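You operate a simulated robot arm through the tools that you are given. There is no shell and no other tool. Be economical: measure what you need, move in short steps, check, and stop when the job is done.

You run a simulated robot arm. Do the job below in one go: nothing can be reset, and whatever is moved stays where it is left.

Task
Check the red band cup with the test strip and give it the doses that the colour card names.
Fine: test strip back in the strip tube; cup on the green ring of the neutral doser; wait for the strip's colour.

Only the result counts: the job must be done as asked and must still hold three seconds after the hand-in. Knocking over, shifting, dropping, spilling or breaking anything else fails it.

Robot
A 7-joint arm with a two-finger parallel gripper, fixed in place. Base frame: the origin is at the foot of the arm, x ahead of it, y to its left, z up; the work surface is at about z = 0. Readings come in mm, rad, newtons and seconds.
With the tool pointing down near the work surface it reaches from about 220 to 580 mm from the base axis. Its first joint turns from -1.152 to 1.152 rad. Payload 2.5 kg.
The TCP is the grasp point between the finger pads, 23 mm short of the fingertips. In the tool frame z runs along the fingers and y along their closing line. Largest opening 94 mm; finger width 38, thickness 10; the body of the gripper, 54 by 96 mm, starts 39 mm behind the TCP.
Orientation is that of the tool frame in the base frame, as a unit quaternion [w, x, y, z]. With the fingers straight down and closing along the base's y, the tool's x points along the base's -x, its y along +y and its z along -z.

Tools
- The arm moves only by the tool play_rows. Its argument "increments" is a list that holds one entry, the list of rows, each a list of 7 numbers: the shift along the tool's x, y, z in cm, then the turn, a rotation vector about the tool's x, y, z in rad, then the opening in per cent of the stroke, from 0 (shut) to 100 (fully open). In form: [[[x, y, z, rx, ry, rz, grip], ...]]. A call has 1 to 10 rows; each row shifts and turns the commanded pose from where the row before left it, along the tool's axes as they then stand. Each row takes 0.2 s and may step no farther than 50 mm and 0.15 rad from the row before; otherwise, or with a gripper value out of range, the whole call is refused. Where a pose cannot be reached the arm comes as near as it can. A force on the tool above 40 N (or 10 N above the force at the start of the call, whichever is more), or a blocked arm, ends the call early, and 0.2 s more pass. Each finger travels about 108 mm/s and halts on what it meets, pressing with about 32 N; the grip force reading is that of the motor and also rises with nothing between the fingers. The clock runs only during rows and for 0.2 s after the last one: add rows that do not move to give the fingers time. The reply holds the time, the measured pose of the TCP, the force on the tool along the base axes, the opening and the grip force, in the units named above and with some noise, and new pictures: "pictures" is both (left out), scene, wrist or none.
- Cameras (640 x 400 px; columns grow to the right, rows downward): "scene" is fixed at [108, -397.7, 555.5]; the picture's right is [0.91, -0.41, 0.00], its down [-0.19, -0.43, -0.88] and it looks along [0.36, 0.80, -0.47] (base axes); focal length 282 px, centre (320, 200). "wrist" rides on the gripper at [-39, 0, -44] in the tool frame; the picture's right is [0.00, -1.00, 0.00], its down [0.97, 0.00, -0.24] and it looks along [0.24, 0.00, 0.97] (tool axes); focal length 218 px, centre (320, 200). There is no depth. A picture from a camera that has moved, and an enlarged one, comes with that camera's place and axes in the base frame and with its lens.
- enlarge(camera, box): a new picture of the part [left, top, right, bottom] of that camera's present view, enlarged. The clock stands still meanwhile.
- close_job(): hands the job in; it is judged then, once.

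Go step by step. Nothing tells you positions but the pictures and the camera data: compare them with the known pose of the tool, close in by small moves and look again before you grip or let go. The budget is 120 turns and 150 pictures, counting those below and the enlarged ones. Unless the task says otherwise, let go and move clear before handing in, and close with one line.

The tools are called after "Call:" as a command line: name --argument value ..., lists and objects as JSON in quotes. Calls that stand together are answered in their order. play_rows: Moves the arm, as the interface text tells. Its arguments: {"type":"object","properties":{"increments":{"type":"array","items":{"type":"array","items":{"type":"array","items":{"type":"number"}}}},"pictures":{"type":"string","enum":["both","scene","wrist","none"]}},"required":["increments"]} The other tools are called the same way: enlarge (camera, box) takes an enlarged picture of a part of a camera's view; close_job () hands the job in.

At the start:

```text
t: 0.0
tool_pos: [249.8, 314.6, 449.6]
ee_rot: [0.0, 0.0, 1.0, 0.0]
wrist_force: [0.7, -0.3, -0.6]
width: 93.8
grasp_force: 0.0
```

scene: 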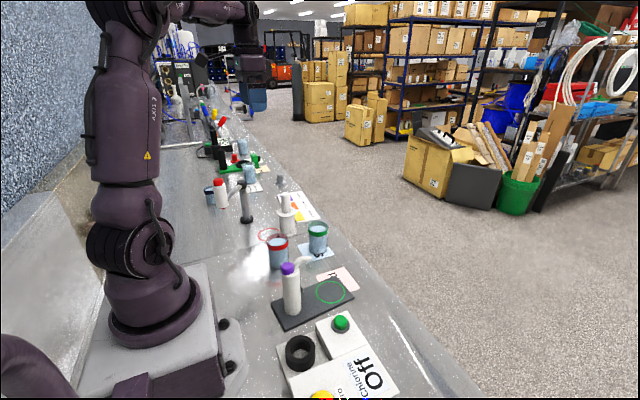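
wrist: 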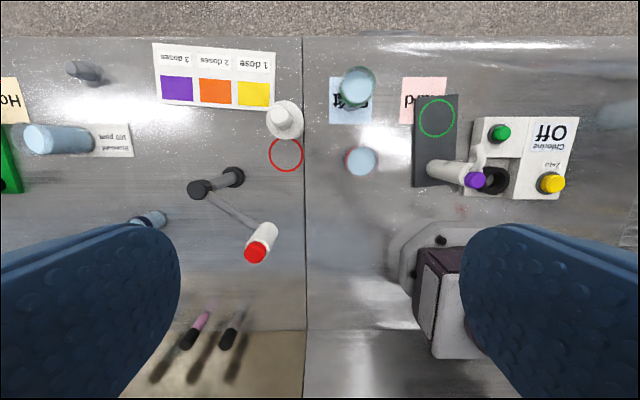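

I see a bench with a red-band cup, a doser with a green ring, a colour card and a strip tube. I'll take enlarged views to tell the items apart.

Call:
enlarge --camera "scene" --box '[190, 130, 350, 230]'

Call:
enlarge --camera "scene" --box '[220, 200, 420, 400]'

Call:
enlarge --camera "wrist" --box '[120, 30, 320, 280]'

Call:
enlarge --camera "wrist" --box '[320, 50, 600, 225]'

```text
4.00 times, centred on (270, 180) of scene
camera zoom: at [108.0, -397.7, 555.5], right [0.91, -0.41, 0.0], down [-0.19, -0.43, -0.88], along [0.36, 0.8, -0.47], focal length 1129 px, centre (520, 280)
```

zoom: 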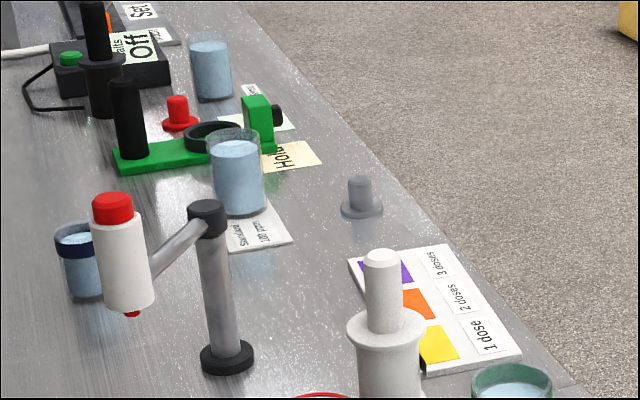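

```text
2.00 times, centred on (320, 300) of scene
camera zoom: at [108.0, -397.7, 555.5], right [0.91, -0.41, 0.0], down [-0.19, -0.43, -0.88], along [0.36, 0.8, -0.47], focal length 565 px, centre (320, 0)
```

zoom: 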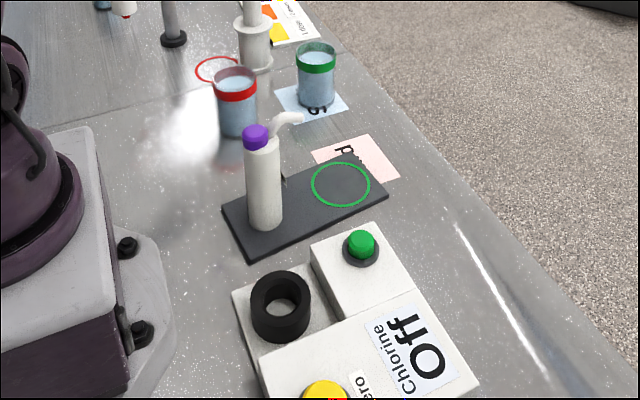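

```text
1.60 times, centred on (220, 155) of wrist
camera zoom: at [288.7, 314.3, 493.1], right [0.0, -1.0, 0.0], down [-0.97, 0.0, 0.24], along [-0.24, 0.0, -0.97], focal length 349 px, centre (480, 272)
```

zoom: 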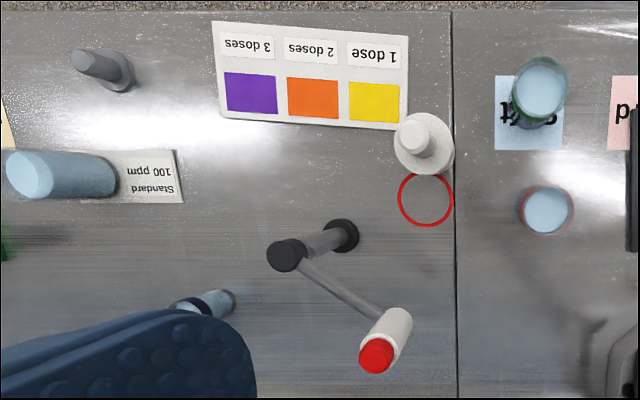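

```text
2.29 times, centred on (460, 138) of wrist
camera zoom: at [288.7, 314.3, 493.1], right [0.0, -1.0, 0.0], down [-0.97, 0.0, 0.24], along [-0.24, 0.0, -0.97], focal length 499 px, centre (0, 343)
```

zoom: 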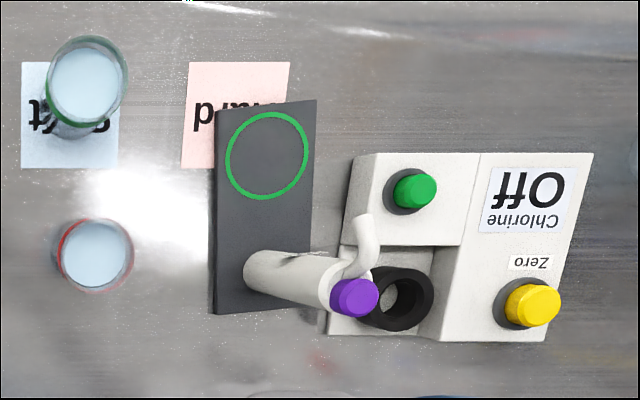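

The red-band cup stands near (260,238) and the green ring near (346,69). I still need to identify the strip tube and see how the doser works, so I'm zooming in further.

Call:
enlarge --camera "scene" --box '[260, 170, 340, 220]'

Call:
enlarge --camera "scene" --box '[260, 245, 360, 335]'

Call:
enlarge --camera "wrist" --box '[150, 280, 310, 380]'

Call:
enlarge --camera "wrist" --box '[230, 80, 310, 130]'

Call:
enlarge --camera "scene" --box '[150, 50, 270, 150]'

```text
8.00 times, centred on (300, 195) of scene
camera zoom: at [108.0, -397.7, 555.5], right [0.91, -0.41, 0.0], down [-0.19, -0.43, -0.88], along [0.36, 0.8, -0.47], focal length 2258 px, centre (480, 240)
```

zoom: 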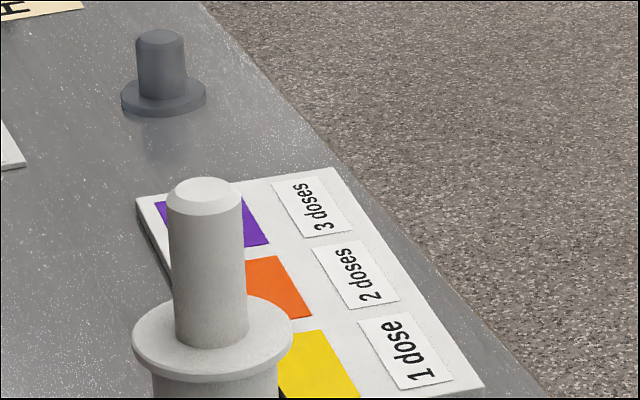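

```text
4.44 times, centred on (310, 290) of scene
camera zoom: at [108.0, -397.7, 555.5], right [0.91, -0.41, 0.0], down [-0.19, -0.43, -0.88], along [0.36, 0.8, -0.47], focal length 1255 px, centre (364, -200)
```

zoom: 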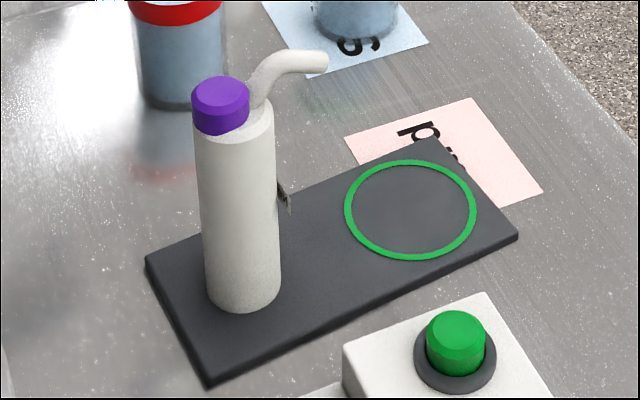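

```text
4.00 times, centred on (230, 330) of wrist
camera zoom: at [288.7, 314.3, 493.1], right [0.0, -1.0, 0.0], down [-0.97, 0.0, 0.24], along [-0.24, 0.0, -0.97], focal length 873 px, centre (680, -320)
```

zoom: 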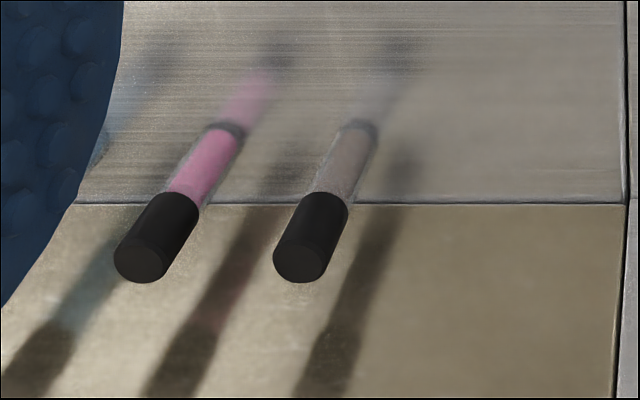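

```text
8.00 times, centred on (270, 105) of wrist
camera zoom: at [288.7, 314.3, 493.1], right [0.0, -1.0, 0.0], down [-0.97, 0.0, 0.24], along [-0.24, 0.0, -0.97], focal length 1746 px, centre (720, 960)
```

zoom: 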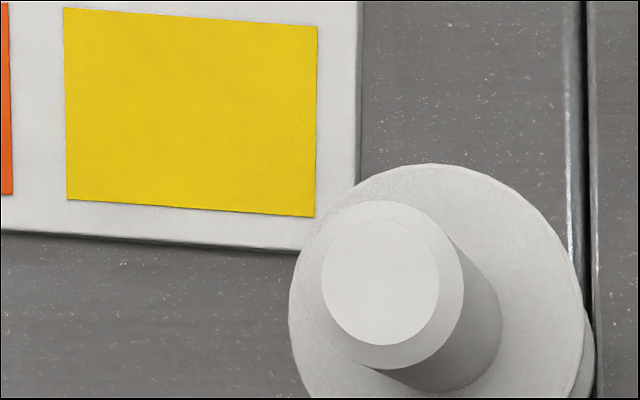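

```text
4.00 times, centred on (210, 100) of scene
camera zoom: at [108.0, -397.7, 555.5], right [0.91, -0.41, 0.0], down [-0.19, -0.43, -0.88], along [0.36, 0.8, -0.47], focal length 1129 px, centre (760, 600)
```

zoom: 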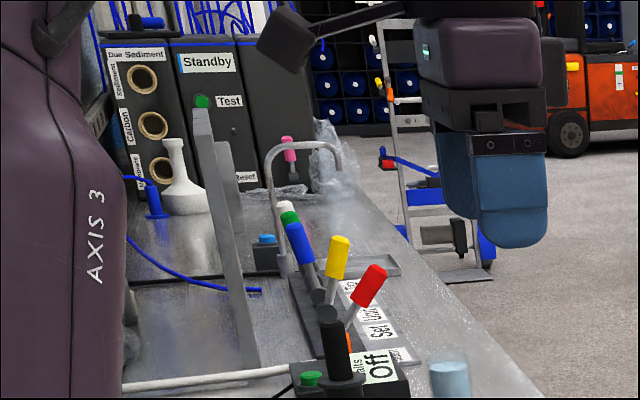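

I take the white post near (335,378), with its top at z≈149, to be the strip handle standing in the strip tube. The red-band cup is at (263,239) with its rim at z≈96. I'll move above the strip and look down.

Call:
play_rows --increments '[[[-1.42, 1.05, 3.33, 0, 0, 0, 100], [-1.42, 1.05, 3.33, 0, 0, 0, 100], [-1.42, 1.05, 3.33, 0, 0, 0, 100], [-1.42, 1.05, 3.33, 0, 0, 0, 100], [-1.42, 1.05, 3.33, 0, 0, 0, 100], [-1.42, 1.05, 3.33, 0, 0, 0, 100], [0, 0, 0, 0, 0, 0, 100]]]'

```text
t: 1.6
tool_pos: [335.0, 377.7, 249.9]
ee_rot: [0.0, 0.0, 1.0, 0.0]
wrist_force: [-0.8, 0.0, -0.4]
width: 94.2
grasp_force: 0.1
camera wrist: at [374.3, 377.9, 292.7], right [0.0, -1.0, 0.0], down [-0.97, 0.0, 0.24], along [-0.24, 0.0, -0.97], focal length 218 px, centre (320, 200)
```

scene: 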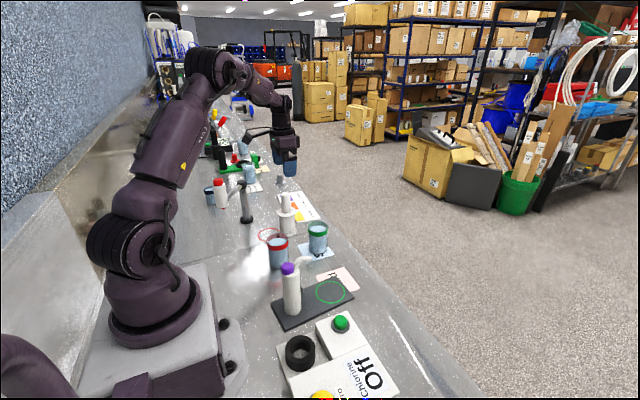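
wrist: 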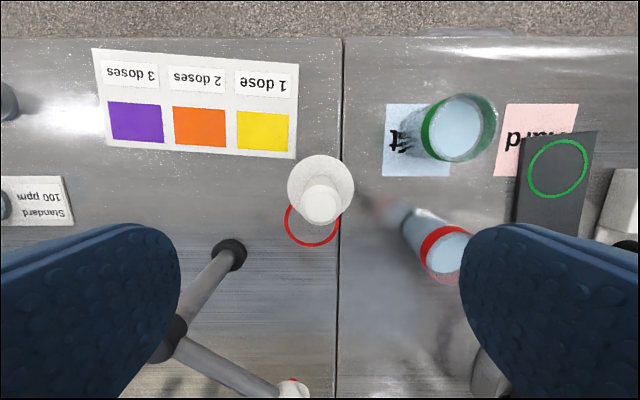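

The handle is centred under the tool. I'll go down to z≈118, with the fingertips above the flange, and close.

Call:
play_rows --increments '[[[0, 0, 3.3, 0, 0, 0, 100], [0, 0, 3.3, 0, 0, 0, 100], [0, 0, 3.3, 0, 0, 0, 100], [0, 0, 3.2, 0, 0, 0, 100], [0, 0, 0, 0, 0, 0, 100]]]'

Call:
enlarge --camera "scene" --box '[240, 150, 340, 250]'

```text
t: 2.8
tool_pos: [335.2, 376.5, 119.6]
ee_rot: [0.0, -0.001, 1.0, 0.0]
wrist_force: [0.3, 0.1, 0.0]
width: 94.1
grasp_force: 0.0
camera wrist: at [373.5, 376.8, 162.5], right [0.0, -1.0, 0.0], down [-0.97, 0.0, 0.24], along [-0.24, 0.0, -0.97], focal length 218 px, centre (320, 200)
```

scene: 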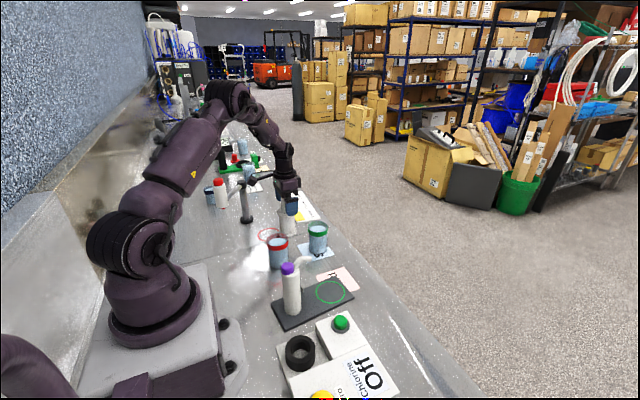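
wrist: 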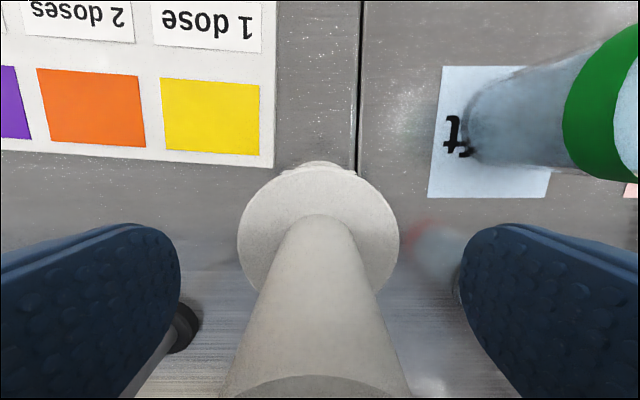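

```text
4.00 times, centred on (290, 200) of scene
camera zoom: at [108.0, -397.7, 555.5], right [0.91, -0.41, 0.0], down [-0.19, -0.43, -0.88], along [0.36, 0.8, -0.47], focal length 1129 px, centre (440, 200)
```

zoom: 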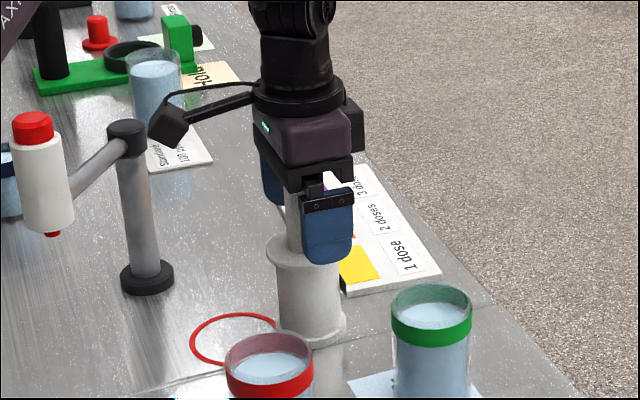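

Everything lines up. I'll close on the handle and lift a little.

Call:
play_rows --increments '[[[0, 0, 0, 0, 0, 0, 0], [0, 0, 0, 0, 0, 0, 0], [0, 0, 0, 0, 0, 0, 0], [0, 0, -1, 0, 0, 0, 0], [0, 0, -2, 0, 0, 0, 0], [0, 0, 0, 0, 0, 0, 0]]]'

Call:
enlarge --camera "scene" --box '[240, 150, 340, 250]'

```text
t: 4.2
tool_pos: [334.8, 376.8, 149.6]
ee_rot: [0.0, 0.0, 1.0, 0.0]
wrist_force: [0.0, 0.1, -1.0]
width: 28.6
grasp_force: 31.9
camera wrist: at [373.5, 376.3, 192.2], right [0.0, -1.0, 0.0], down [-0.97, 0.0, 0.24], along [-0.24, 0.0, -0.97], focal length 218 px, centre (320, 200)
```

scene: 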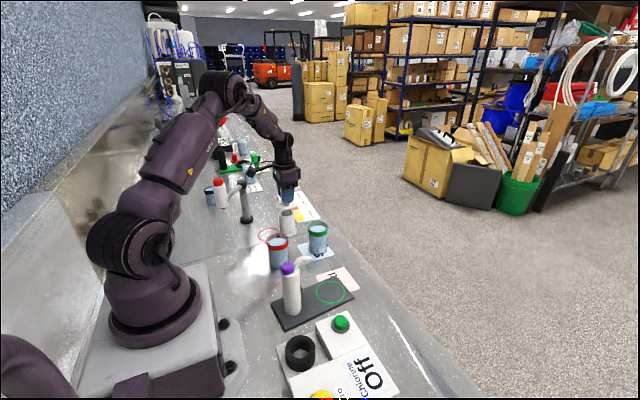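
wrist: 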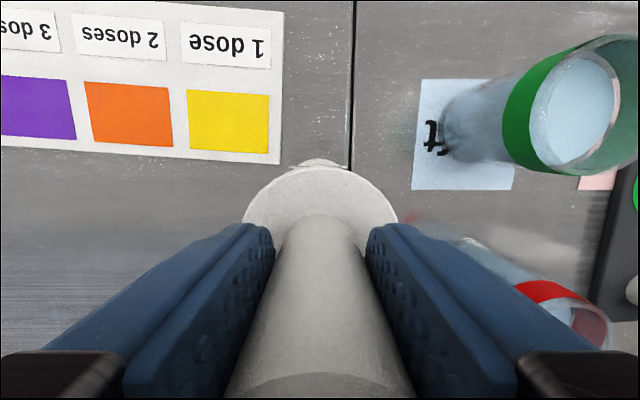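

```text
4.00 times, centred on (290, 200) of scene
camera zoom: at [108.0, -397.7, 555.5], right [0.91, -0.41, 0.0], down [-0.19, -0.43, -0.88], along [0.36, 0.8, -0.47], focal length 1129 px, centre (440, 200)
```

zoom: 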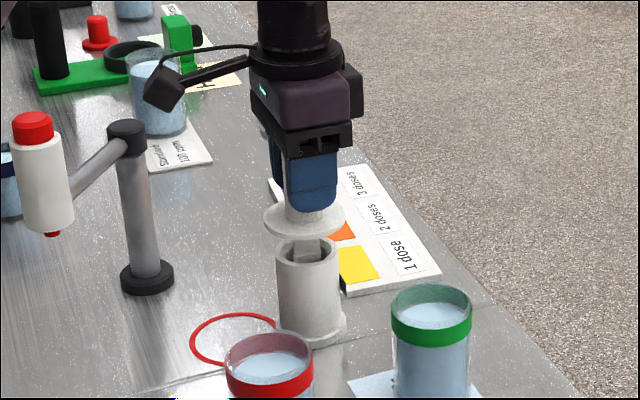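

The strip came out with its flange; it was seated with the TCP at about (335,376.8,119.6). I'll lift it until it clears the tube.

Call:
play_rows --increments '[[[0, 0, -3, 0, 0, 0, 0], [0, 0, -3, 0, 0, 0, 0], [0, 0, -3, 0, 0, 0, 0], [0, 0, 0, 0, 0, 0, 0]]]' --pictures "none"

Call:
enlarge --camera "scene" --box '[240, 150, 340, 250]'

```text
t: 5.2
tool_pos: [333.8, 377.6, 240.8]
ee_rot: [0.0, 0.0, 1.0, 0.0]
wrist_force: [-1.1, 1.0, -0.3]
width: 28.7
grasp_force: 31.8
```

```text
4.00 times, centred on (290, 200) of scene
camera zoom: at [108.0, -397.7, 555.5], right [0.91, -0.41, 0.0], down [-0.19, -0.43, -0.88], along [0.36, 0.8, -0.47], focal length 1129 px, centre (440, 200)
```

zoom: 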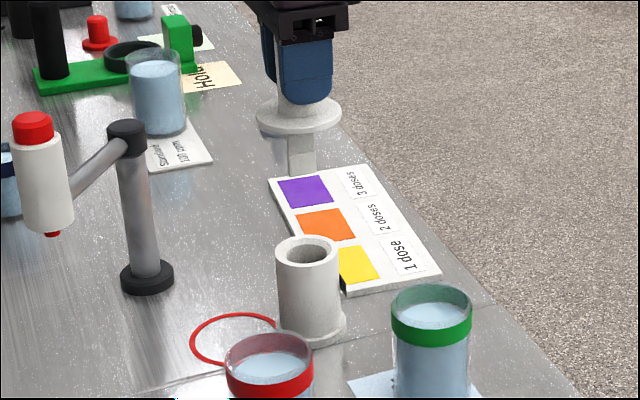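

The strip hangs about 50 mm below the flange. I'll carry it over to the red-band cup at roughly (263,239).

Call:
play_rows --increments '[[[1.77, -3.46, 0, 0, 0, 0, 0], [1.77, -3.46, 0, 0, 0, 0, 0], [1.77, -3.46, 0, 0, 0, 0, 0], [1.77, -3.46, 0, 0, 0, 0, 0], [0, 0, 0, 0, 0, 0, 0]]]'

Call:
enlarge --camera "scene" --box '[230, 190, 330, 290]'

```text
t: 6.4
tool_pos: [265.4, 239.4, 237.6]
ee_rot: [0.001, -0.001, 1.0, 0.0]
wrist_force: [0.7, 0.5, -0.1]
width: 28.8
grasp_force: 32.1
camera wrist: at [303.0, 238.6, 282.0], right [0.0, -1.0, 0.0], down [-0.97, 0.0, 0.24], along [-0.24, 0.0, -0.97], focal length 218 px, centre (320, 200)
```

scene: 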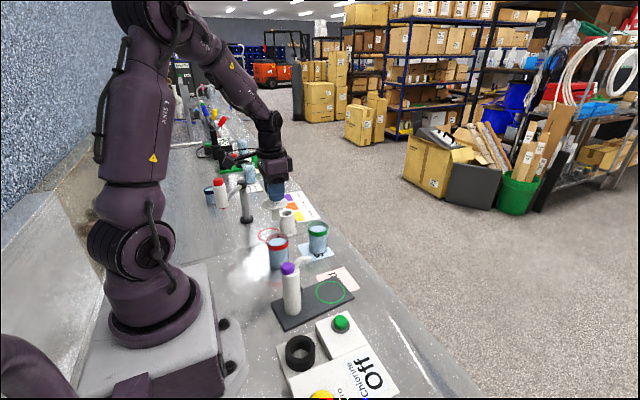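
wrist: 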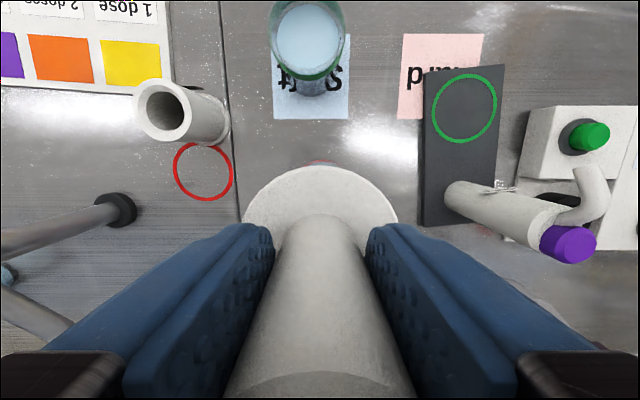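

```text
4.00 times, centred on (280, 240) of scene
camera zoom: at [108.0, -397.7, 555.5], right [0.91, -0.41, 0.0], down [-0.19, -0.43, -0.88], along [0.36, 0.8, -0.47], focal length 1129 px, centre (480, 40)
```

zoom: 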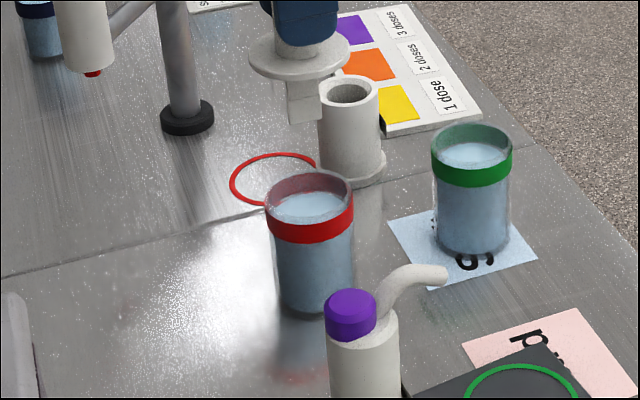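

The strip is aligned over the cup's mouth. I'll lower it until the tip is about 2 cm into the liquid and keep the flange off the rim.

Call:
play_rows --increments '[[[0, 0, 3, 0, 0, 0, 0], [0, 0, 3, 0, 0, 0, 0], [0, 0, 3, 0, 0, 0, 0], [0, 0, 0, 0, 0, 0, 0], [0, 0, 0, 0, 0, 0, 0], [0, 0, 0, 0, 0, 0, 0], [0, 0, 0, 0, 0, 0, 0]]]' --pictures "none"

Call:
enlarge --camera "scene" --box '[240, 200, 320, 280]'

```text
t: 8.0
tool_pos: [263.2, 240.3, 148.8]
ee_rot: [0.0, 0.0, 1.0, 0.0]
wrist_force: [0.1, 0.6, -0.7]
width: 28.9
grasp_force: 32.0
```

```text
5.00 times, centred on (280, 240) of scene
camera zoom: at [108.0, -397.7, 555.5], right [0.91, -0.41, 0.0], down [-0.19, -0.43, -0.88], along [0.36, 0.8, -0.47], focal length 1411 px, centre (520, 0)
```

zoom: 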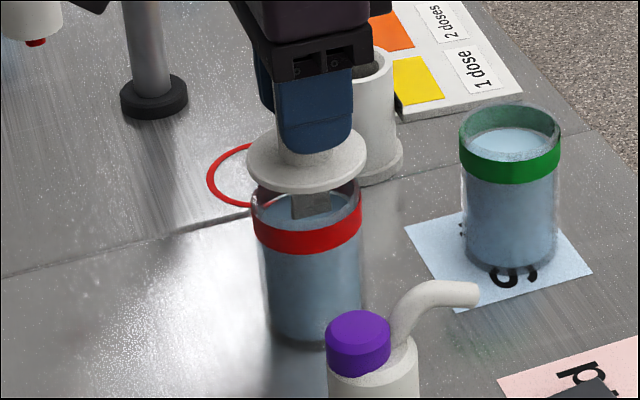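

The strip is dipped. I'll hold it for a second, lift, and look for the colour.

Call:
play_rows --increments '[[[0, 0, 0, 0, 0, 0, 0], [0, 0, 0, 0, 0, 0, 0], [0, 0, 0, 0, 0, 0, 0], [0, 0, 0, 0, 0, 0, 0], [0, 0, 0, 0, 0, 0, 0], [0, 0, -3, 0, 0, 0, 0], [0, 0, -3, 0, 0, 0, 0], [0, 0, -3, 0, 0, 0, 0], [0, 0, 0, 0, 0, 0, 0]]]' --pictures "none"

Call:
enlarge --camera "scene" --box '[240, 180, 320, 260]'

```text
t: 10.0
tool_pos: [264.2, 240.6, 241.2]
ee_rot: [0.001, 0.0, 1.0, 0.0]
wrist_force: [0.4, 0.3, -1.0]
width: 28.8
grasp_force: 32.3
```

```text
5.00 times, centred on (280, 220) of scene
camera zoom: at [108.0, -397.7, 555.5], right [0.91, -0.41, 0.0], down [-0.19, -0.43, -0.88], along [0.36, 0.8, -0.47], focal length 1411 px, centre (520, 100)
```

zoom: 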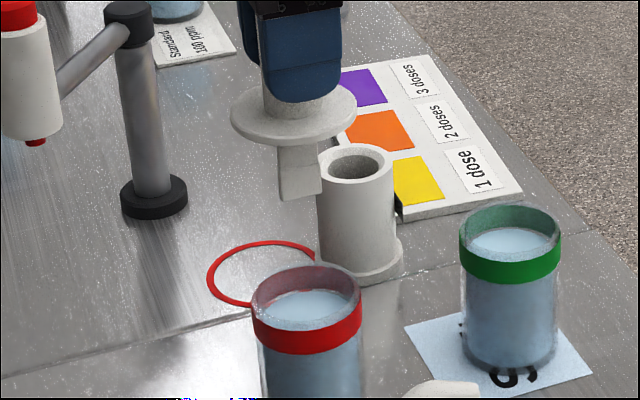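

No colour yet. I'll wait a few seconds.

Call:
play_rows --increments '[[[0, 0, 0, 0, 0, 0, 0], [0, 0, 0, 0, 0, 0, 0], [0, 0, 0, 0, 0, 0, 0], [0, 0, 0, 0, 0, 0, 0], [0, 0, 0, 0, 0, 0, 0], [0, 0, 0, 0, 0, 0, 0], [0, 0, 0, 0, 0, 0, 0], [0, 0, 0, 0, 0, 0, 0], [0, 0, 0, 0, 0, 0, 0], [0, 0, 0, 0, 0, 0, 0]]]' --pictures "none"

Call:
enlarge --camera "scene" --box '[240, 180, 320, 260]'

```text
t: 12.2
tool_pos: [264.6, 240.7, 240.3]
ee_rot: [0.0, 0.0, 1.0, 0.0]
wrist_force: [0.0, -0.9, -0.5]
width: 28.8
grasp_force: 31.8
```

```text
5.00 times, centred on (280, 220) of scene
camera zoom: at [108.0, -397.7, 555.5], right [0.91, -0.41, 0.0], down [-0.19, -0.43, -0.88], along [0.36, 0.8, -0.47], focal length 1411 px, centre (520, 100)
```

zoom: 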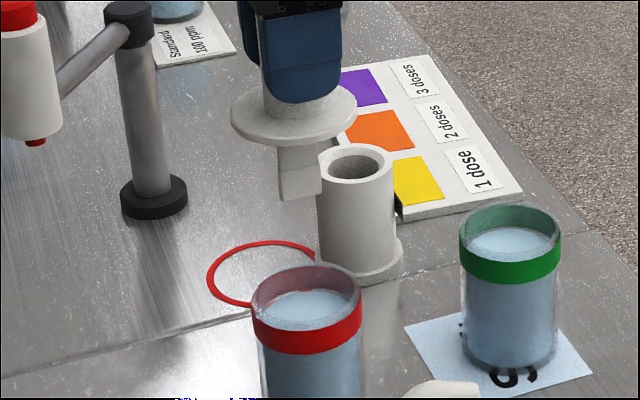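

Still plain. I'll wait longer.

Call:
play_rows --increments '[[[0, 0, 0, 0, 0, 0, 0], [0, 0, 0, 0, 0, 0, 0], [0, 0, 0, 0, 0, 0, 0], [0, 0, 0, 0, 0, 0, 0], [0, 0, 0, 0, 0, 0, 0], [0, 0, 0, 0, 0, 0, 0], [0, 0, 0, 0, 0, 0, 0], [0, 0, 0, 0, 0, 0, 0], [0, 0, 0, 0, 0, 0, 0], [0, 0, 0, 0, 0, 0, 0]]]' --pictures "none"

Call:
play_rows --increments '[[[0, 0, 0, 0, 0, 0, 0], [0, 0, 0, 0, 0, 0, 0], [0, 0, 0, 0, 0, 0, 0], [0, 0, 0, 0, 0, 0, 0], [0, 0, 0, 0, 0, 0, 0], [0, 0, 0, 0, 0, 0, 0], [0, 0, 0, 0, 0, 0, 0], [0, 0, 0, 0, 0, 0, 0], [0, 0, 0, 0, 0, 0, 0], [0, 0, 0, 0, 0, 0, 0]]]' --pictures "none"

Call:
enlarge --camera "scene" --box '[240, 180, 320, 260]'

```text
t: 14.4
tool_pos: [264.1, 240.9, 239.4]
ee_rot: [0.0, 0.0, 1.0, 0.0]
wrist_force: [0.9, -0.6, -0.4]
width: 28.5
grasp_force: 32.1
```

```text
t: 16.6
tool_pos: [264.4, 240.7, 240.2]
ee_rot: [-0.001, 0.0, 1.0, 0.0]
wrist_force: [-0.3, -0.4, 0.4]
width: 28.7
grasp_force: 31.5
```

```text
5.00 times, centred on (280, 220) of scene
camera zoom: at [108.0, -397.7, 555.5], right [0.91, -0.41, 0.0], down [-0.19, -0.43, -0.88], along [0.36, 0.8, -0.47], focal length 1411 px, centre (520, 100)
```

zoom: 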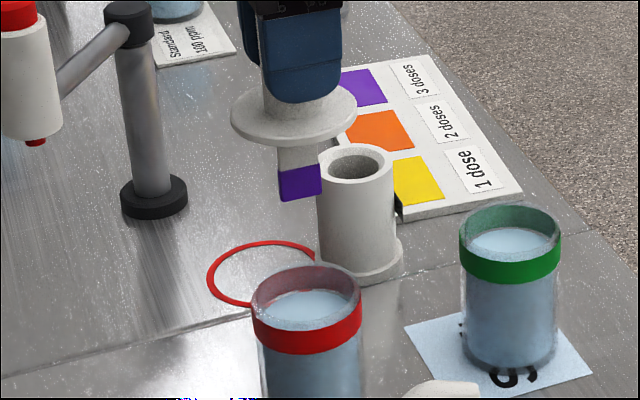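

The strip turned purple, which the card gives as 3 doses. I'll carry it back above the tube.

Call:
play_rows --increments '[[[-1.77, 3.41, 0, 0, 0, 0, 0], [-1.77, 3.41, 0, 0, 0, 0, 0], [-1.77, 3.41, 0, 0, 0, 0, 0], [-1.77, 3.41, 0, 0, 0, 0, 0], [0, 0, 0, 0, 0, 0, 0]]]'

Call:
enlarge --camera "scene" --box '[240, 150, 340, 250]'

```text
t: 17.8
tool_pos: [334.5, 377.6, 239.0]
ee_rot: [0.0, 0.0, 1.0, 0.0]
wrist_force: [-0.5, 0.2, 0.0]
width: 28.7
grasp_force: 32.0
camera wrist: at [374.5, 376.7, 283.1], right [0.0, -1.0, 0.0], down [-0.97, 0.0, 0.24], along [-0.24, 0.0, -0.97], focal length 218 px, centre (320, 200)
```

scene: 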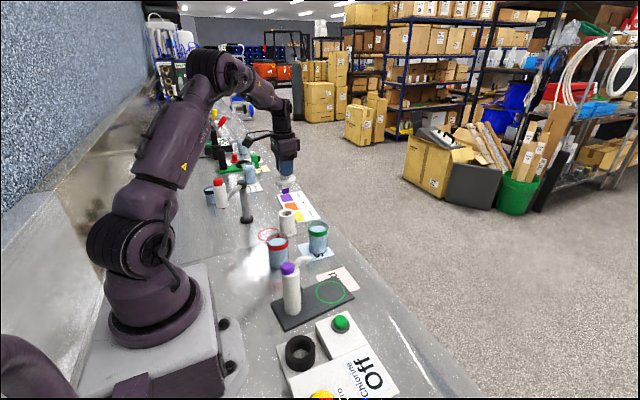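
wrist: 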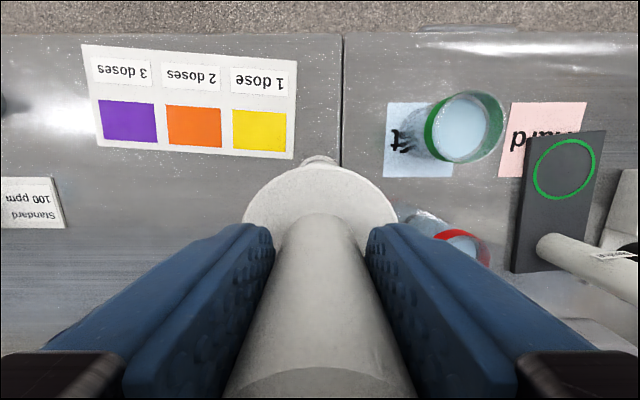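

```text
4.00 times, centred on (290, 200) of scene
camera zoom: at [108.0, -397.7, 555.5], right [0.91, -0.41, 0.0], down [-0.19, -0.43, -0.88], along [0.36, 0.8, -0.47], focal length 1129 px, centre (440, 200)
```

zoom: 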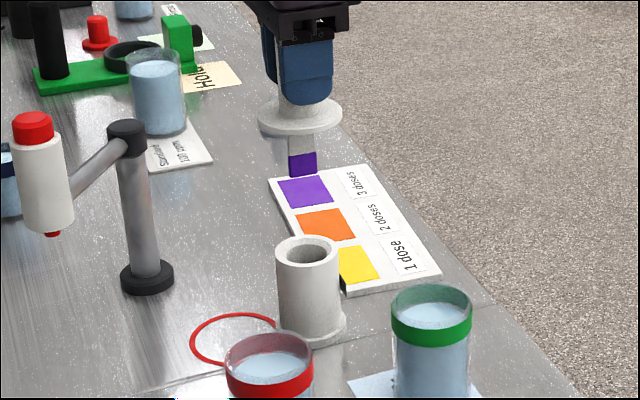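

The purple matches the card. I'll lower the strip into the tube, stopping just above its seat.

Call:
play_rows --increments '[[[0, 0, 3, 0, 0, 0, 0], [0, 0, 3, 0, 0, 0, 0], [0, 0, 2, 0, 0, 0, 0], [0, 0, 2, 0, 0, 0, 0], [0, 0, 1, 0, 0, 0, 0], [0, 0, 0.8, 0, 0, 0, 0], [0, 0, 0, 0, 0, 0, 0]]]' --pictures "none"

Call:
enlarge --camera "scene" --box '[240, 150, 340, 250]'

```text
t: 19.4
tool_pos: [334.8, 377.5, 121.6]
ee_rot: [0.0, 0.0, 1.0, 0.0]
wrist_force: [0.2, 0.3, -0.2]
width: 28.6
grasp_force: 32.3
```

```text
4.00 times, centred on (290, 200) of scene
camera zoom: at [108.0, -397.7, 555.5], right [0.91, -0.41, 0.0], down [-0.19, -0.43, -0.88], along [0.36, 0.8, -0.47], focal length 1129 px, centre (440, 200)
```

zoom: 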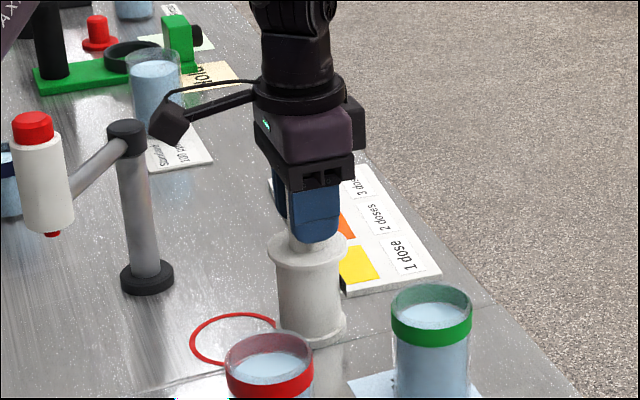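

Nearly seated. I'll lower it 2 mm more, release, and rise.

Call:
play_rows --increments '[[[0, 0, 0.2, 0, 0, 0, 0], [0, 0, 0, 0, 0, 0, 40], [0, 0, 0, 0, 0, 0, 100], [0, 0, 0, 0, 0, 0, 100], [0, 0, 0, 0, 0, 0, 100], [0, 0, -4, 0, 0, 0, 100], [0, 0, -4, 0, 0, 0, 100], [0, 0, -4, 0, 0, 0, 100], [0, 0, 0, 0, 0, 0, 100]]]' --pictures "wrist"

Call:
enlarge --camera "scene" --box '[240, 150, 340, 250]'

```text
t: 21.4
tool_pos: [333.6, 375.7, 241.8]
ee_rot: [0.0, -0.001, 1.0, 0.0]
wrist_force: [-0.6, -0.5, 0.9]
width: 93.9
grasp_force: 0.1
camera wrist: at [373.0, 375.1, 285.4], right [0.0, -1.0, 0.0], down [-0.97, 0.0, 0.24], along [-0.24, 0.0, -0.97], focal length 218 px, centre (320, 200)
```

wrist: 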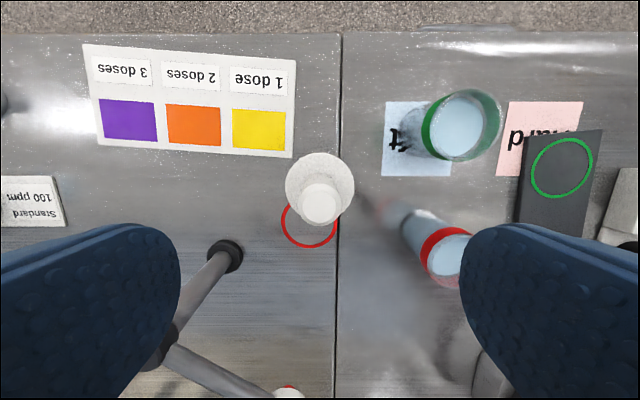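

```text
4.00 times, centred on (290, 200) of scene
camera zoom: at [108.0, -397.7, 555.5], right [0.91, -0.41, 0.0], down [-0.19, -0.43, -0.88], along [0.36, 0.8, -0.47], focal length 1129 px, centre (440, 200)
```

zoom: 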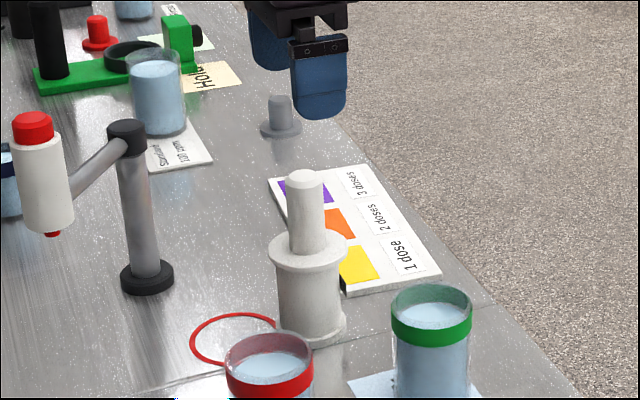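

The strip is back in its tube. Next I'll go above the red-band cup.

Call:
play_rows --increments '[[[1.74, -3.4, 0, 0, 0, 0, 100], [1.74, -3.4, 0, 0, 0, 0, 100], [1.74, -3.4, 0, 0, 0, 0, 100], [1.74, -3.4, 0, 0, 0, 0, 100], [0, 0, 0, 0, 0, 0, 100]]]' --pictures "wrist"

Call:
enlarge --camera "wrist" --box '[420, 60, 620, 270]'

```text
t: 22.6
tool_pos: [264.1, 239.5, 239.6]
ee_rot: [-0.001, 0.0, 1.0, 0.0]
wrist_force: [0.6, -0.8, 0.4]
width: 93.9
grasp_force: 0.1
camera wrist: at [303.6, 239.1, 282.6], right [0.0, -1.0, 0.0], down [-0.97, 0.0, 0.24], along [-0.24, 0.0, -0.97], focal length 218 px, centre (320, 200)
```

wrist: 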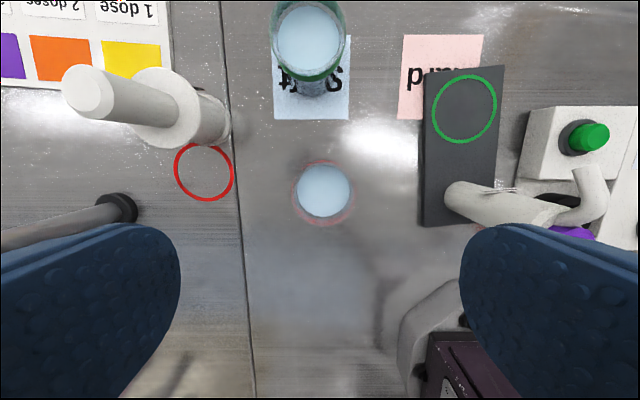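

```text
1.90 times, centred on (520, 165) of wrist
camera zoom: at [303.6, 239.1, 282.6], right [0.0, -1.0, 0.0], down [-0.97, 0.0, 0.24], along [-0.24, 0.0, -0.97], focal length 416 px, centre (-61, 267)
```

zoom: 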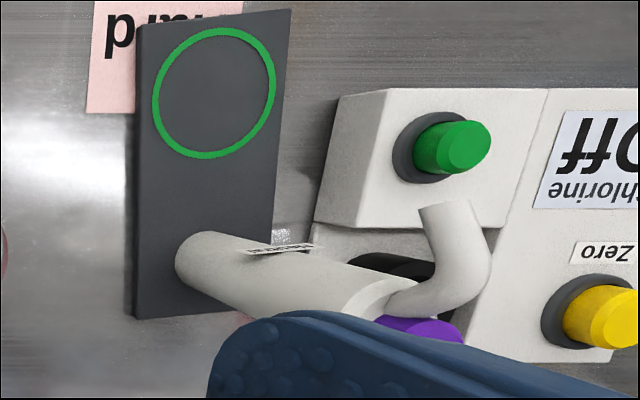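

The cup centre reads about (264,236). I'll shift 3 mm and go down to grip just below the rim.

Call:
play_rows --increments '[[[0, -0.35, 3, 0, 0, 0, 100], [0, 0, 3, 0, 0, 0, 100], [0, 0, 3, 0, 0, 0, 100], [0, 0, 3, 0, 0, 0, 100], [0, 0, 3, 0, 0, 0, 100], [0, 0, 1.7, 0, 0, 0, 100], [0, 0, 0, 0, 0, 0, 100]]]' --pictures "wrist"

Call:
enlarge --camera "scene" --box '[230, 190, 330, 290]'

```text
t: 24.2
tool_pos: [265.8, 235.6, 73.4]
ee_rot: [0.001, 0.0, 1.0, 0.0]
wrist_force: [0.1, -0.2, 0.8]
width: 93.8
grasp_force: 0.1
camera wrist: at [304.5, 235.6, 115.5], right [0.0, -1.0, 0.0], down [-0.97, 0.0, 0.24], along [-0.24, 0.0, -0.97], focal length 218 px, centre (320, 200)
```

wrist: 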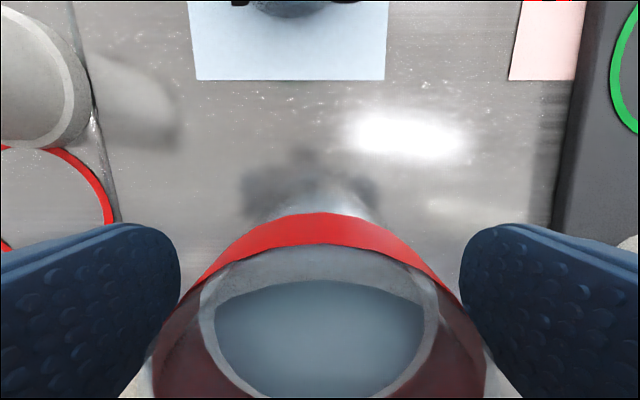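

```text
4.00 times, centred on (280, 240) of scene
camera zoom: at [108.0, -397.7, 555.5], right [0.91, -0.41, 0.0], down [-0.19, -0.43, -0.88], along [0.36, 0.8, -0.47], focal length 1129 px, centre (480, 40)
```

zoom: 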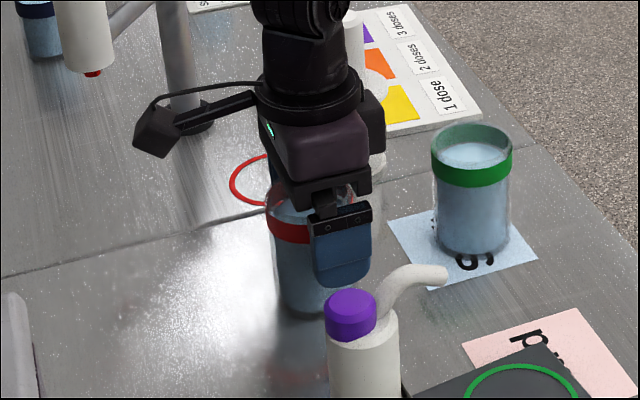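

The cup is centred between the fingers. I'll close and lift gently.

Call:
play_rows --increments '[[[0, 0, 0, 0, 0, 0, 50], [0, 0, 0, 0, 0, 0, 30], [0, 0, 0, 0, 0, 0, 30], [0, 0, 0, 0, 0, 0, 30], [0, 0, -0.5, 0, 0, 0, 30], [0, 0, -1, 0, 0, 0, 30], [0, 0, 0, 0, 0, 0, 30]]]' --pictures "none"

Call:
enlarge --camera "scene" --box '[230, 190, 330, 290]'

```text
t: 25.8
tool_pos: [263.9, 236.3, 89.1]
ee_rot: [0.0, 0.001, 1.0, -0.001]
wrist_force: [0.0, -0.1, -0.5]
width: 57.7
grasp_force: 31.6
```

```text
4.00 times, centred on (280, 240) of scene
camera zoom: at [108.0, -397.7, 555.5], right [0.91, -0.41, 0.0], down [-0.19, -0.43, -0.88], along [0.36, 0.8, -0.47], focal length 1129 px, centre (480, 40)
```

zoom: 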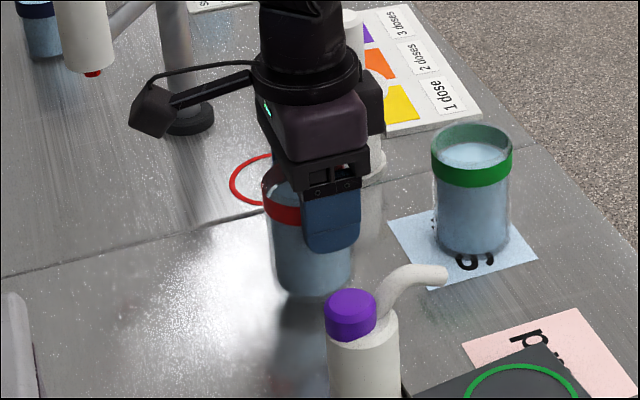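

The cup is gripped and lifted. I'll raise it and carry it slowly towards the green ring at about (347,69), staying high to clear the spout and the bottle.

Call:
play_rows --increments '[[[0, 0, -1.5, 0, 0, 0, 30], [0, 0, -2, 0, 0, 0, 30], [0, 0, -2.5, 0, 0, 0, 30], [0, 0, -1.5, 0, 0, 0, 30], [0, 0, 0, 0, 0, 0, 30]]]' --pictures "none"

Call:
play_rows --increments '[[[-0.5, -1, 0, 0, 0, 0, 30], [-1, -2, 0, 0, 0, 0, 30], [-1, -2, 0, 0, 0, 0, 30], [-1, -2, 0, 0, 0, 0, 30], [-1, -2, 0, 0, 0, 0, 30], [-1, -2, 0, 0, 0, 0, 30], [-1, -2, 0, 0, 0, 0, 30], [-1, -2, 0, 0, 0, 0, 30], [-0.8, -1.7, 0, 0, 0, 0, 30], [0, 0, 0, 0, 0, 0, 30]]]'

Call:
enlarge --camera "scene" --box '[240, 190, 400, 330]'

```text
t: 27.0
tool_pos: [266.6, 236.0, 161.8]
ee_rot: [0.0, 0.001, 1.0, 0.0]
wrist_force: [-0.4, -0.7, -1.1]
width: 57.6
grasp_force: 31.8
```

```text
t: 29.2
tool_pos: [349.2, 69.9, 162.0]
ee_rot: [0.001, 0.0, 1.0, 0.0]
wrist_force: [0.3, 0.0, -1.7]
width: 58.2
grasp_force: 32.2
camera wrist: at [387.9, 69.4, 204.8], right [0.0, -1.0, 0.0], down [-0.97, 0.0, 0.24], along [-0.24, 0.0, -0.97], focal length 218 px, centre (320, 200)
```

scene: 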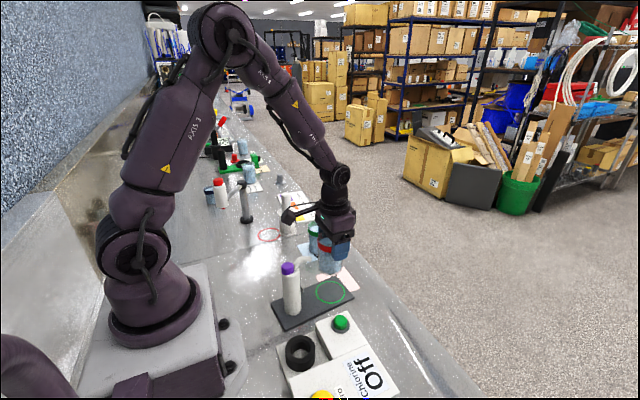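
wrist: 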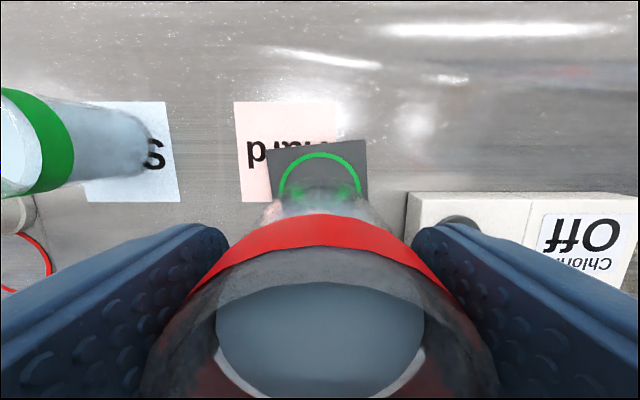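

```text
2.86 times, centred on (320, 260) of scene
camera zoom: at [108.0, -397.7, 555.5], right [0.91, -0.41, 0.0], down [-0.19, -0.43, -0.88], along [0.36, 0.8, -0.47], focal length 806 px, centre (320, 29)
```

zoom: 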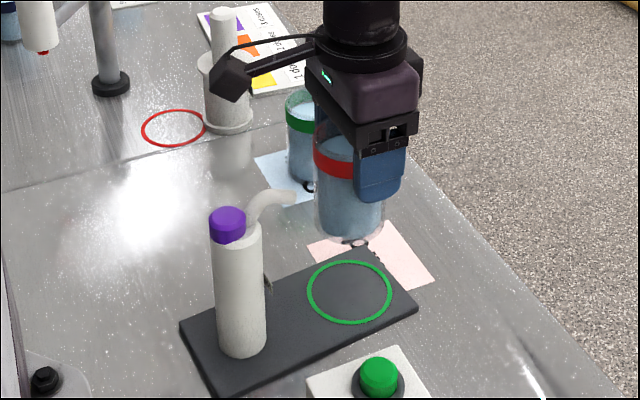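

The cup is over the ring. A housing on the gripper's −x side would come close to the purple cap, so I'll rotate the tool about 20° to swing it clear, then lower.

Call:
play_rows --increments '[[[0.25, 0, 0, 0, 0, 0, 30], [0, 0, 0, 0, 0, 0.09, 30], [0, 0, 0, 0, 0, 0.09, 30], [0, 0, 0, 0, 0, 0.09, 30], [0, 0, 0, 0, 0, 0.09, 30], [0, 0, 1.5, 0, 0, 0, 30], [0, 0, 2, 0, 0, 0, 30], [0, 0, 1.5, 0, 0, 0, 30], [0, 0, 0, 0, 0, 0, 30]]]'

Call:
enlarge --camera "scene" --box '[240, 190, 400, 330]'

```text
t: 31.2
tool_pos: [345.5, 69.0, 112.8]
ee_rot: [0.0, 0.179, 0.984, 0.0]
wrist_force: [-0.3, -0.1, -1.7]
width: 57.6
grasp_force: 31.5
camera wrist: at [382.8, 54.6, 155.5], right [-0.35, -0.94, 0.0], down [-0.91, 0.34, 0.24], along [-0.23, 0.08, -0.97], focal length 218 px, centre (320, 200)
```

scene: 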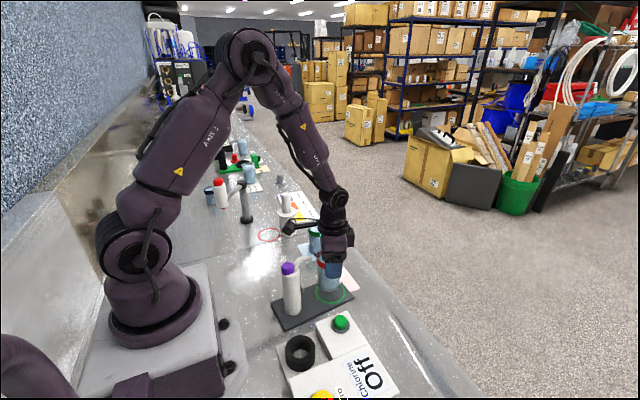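
wrist: 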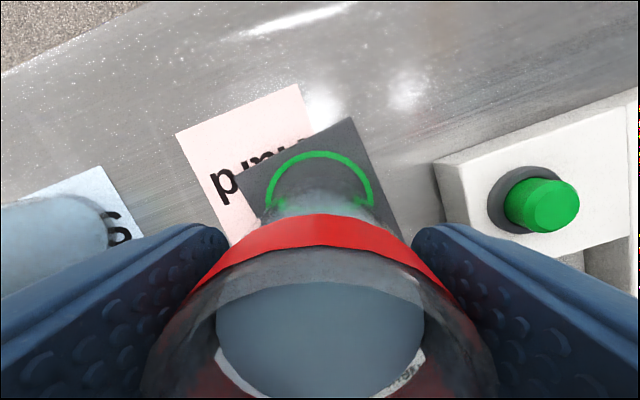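

```text
2.86 times, centred on (320, 260) of scene
camera zoom: at [108.0, -397.7, 555.5], right [0.91, -0.41, 0.0], down [-0.19, -0.43, -0.88], along [0.36, 0.8, -0.47], focal length 806 px, centre (320, 29)
```

zoom: 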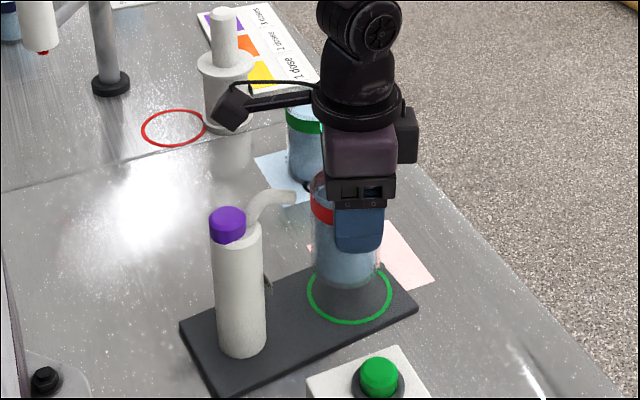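

That's clear of the bottle. I'll keep lowering.

Call:
play_rows --increments '[[[0, 0, 1, 0, 0, 0, 30], [0, 0, 0.8, 0, 0, 0, 30], [0, 0, 0.4, 0, 0, 0, 30], [0, 0, 0, 0, 0, 0, 30]]]' --pictures "wrist"

Call:
enlarge --camera "scene" --box '[270, 220, 370, 320]'

```text
t: 32.2
tool_pos: [347.1, 69.1, 89.8]
ee_rot: [-0.001, 0.179, 0.984, 0.0]
wrist_force: [0.9, 0.1, -1.3]
width: 57.9
grasp_force: 31.9
camera wrist: at [382.8, 55.1, 133.4], right [-0.35, -0.94, 0.0], down [-0.91, 0.34, 0.24], along [-0.22, 0.08, -0.97], focal length 218 px, centre (320, 200)
```

wrist: 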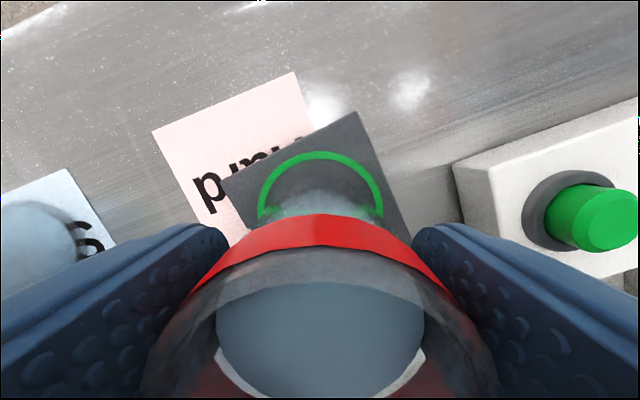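

```text
4.00 times, centred on (320, 270) of scene
camera zoom: at [108.0, -397.7, 555.5], right [0.91, -0.41, 0.0], down [-0.19, -0.43, -0.88], along [0.36, 0.8, -0.47], focal length 1129 px, centre (320, -80)
```

zoom: 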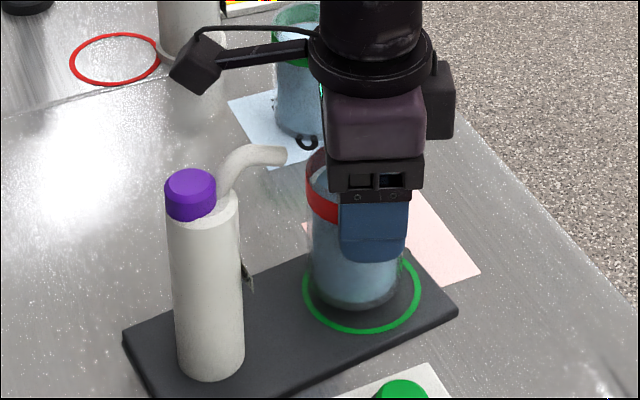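

The cup is just above the plate and about 3 mm short of the ring centre in x. I'll correct that and lower 4 mm more.

Call:
play_rows --increments '[[[-0.28, 0.1, 0, 0, 0, 0, 30], [0, 0, 0.2, 0, 0, 0, 30], [0, 0, 0.2, 0, 0, 0, 30], [0, 0, 0, 0, 0, 0, 30]]]' --pictures "none"

Call:
enlarge --camera "scene" --box '[290, 240, 370, 320]'

```text
t: 33.2
tool_pos: [349.6, 68.3, 86.7]
ee_rot: [0.0, 0.179, 0.984, 0.0]
wrist_force: [0.3, 0.1, -1.3]
width: 57.8
grasp_force: 31.6
```

```text
5.00 times, centred on (330, 280) of scene
camera zoom: at [108.0, -397.7, 555.5], right [0.91, -0.41, 0.0], down [-0.19, -0.43, -0.88], along [0.36, 0.8, -0.47], focal length 1411 px, centre (270, -200)
```

zoom: 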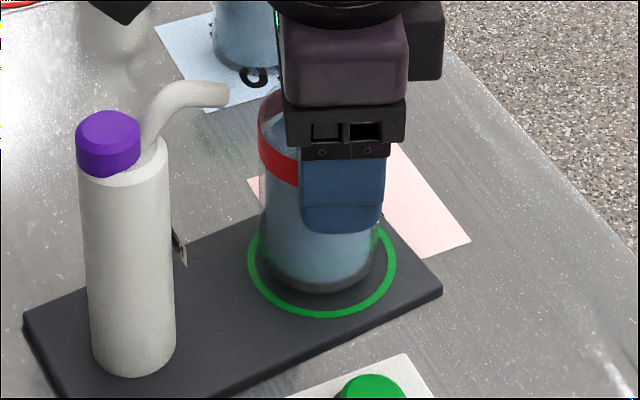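

It's centred in the ring but still a few millimetres up. I'll keep lowering in small steps until contact shows.

Call:
play_rows --increments '[[[0, 0, 0.15, 0, 0, 0, 30], [0, 0, 0.15, 0, 0, 0, 30], [0, 0, 0, 0, 0, 0, 30]]]' --pictures "none"

Call:
enlarge --camera "scene" --box '[290, 240, 370, 320]'

```text
t: 34.0
tool_pos: [348.4, 68.9, 82.8]
ee_rot: [0.001, 0.179, 0.984, 0.0]
wrist_force: [-0.6, 0.4, -1.7]
width: 57.7
grasp_force: 32.2
```

```text
5.00 times, centred on (330, 280) of scene
camera zoom: at [108.0, -397.7, 555.5], right [0.91, -0.41, 0.0], down [-0.19, -0.43, -0.88], along [0.36, 0.8, -0.47], focal length 1411 px, centre (270, -200)
```

zoom: 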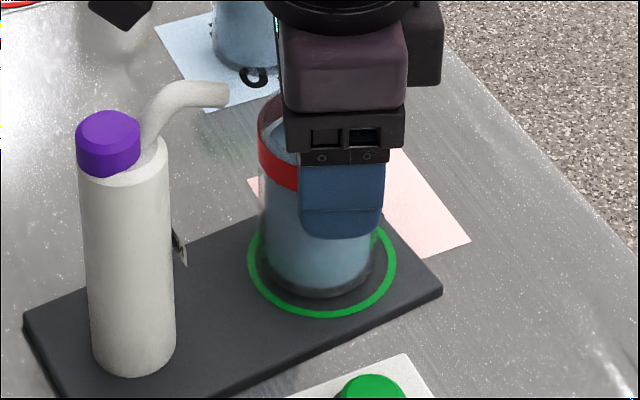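

Call:
play_rows --increments '[[[0, 0, 0.1, 0, 0, 0, 30], [0, 0, 0.1, 0, 0, 0, 30], [0, 0, 0, 0, 0, 0, 30]]]' --pictures "none"

```text
t: 34.8
tool_pos: [349.6, 69.4, 80.5]
ee_rot: [0.0, 0.179, 0.984, 0.0]
wrist_force: [-0.2, 0.7, -1.1]
width: 58.1
grasp_force: 32.0
```

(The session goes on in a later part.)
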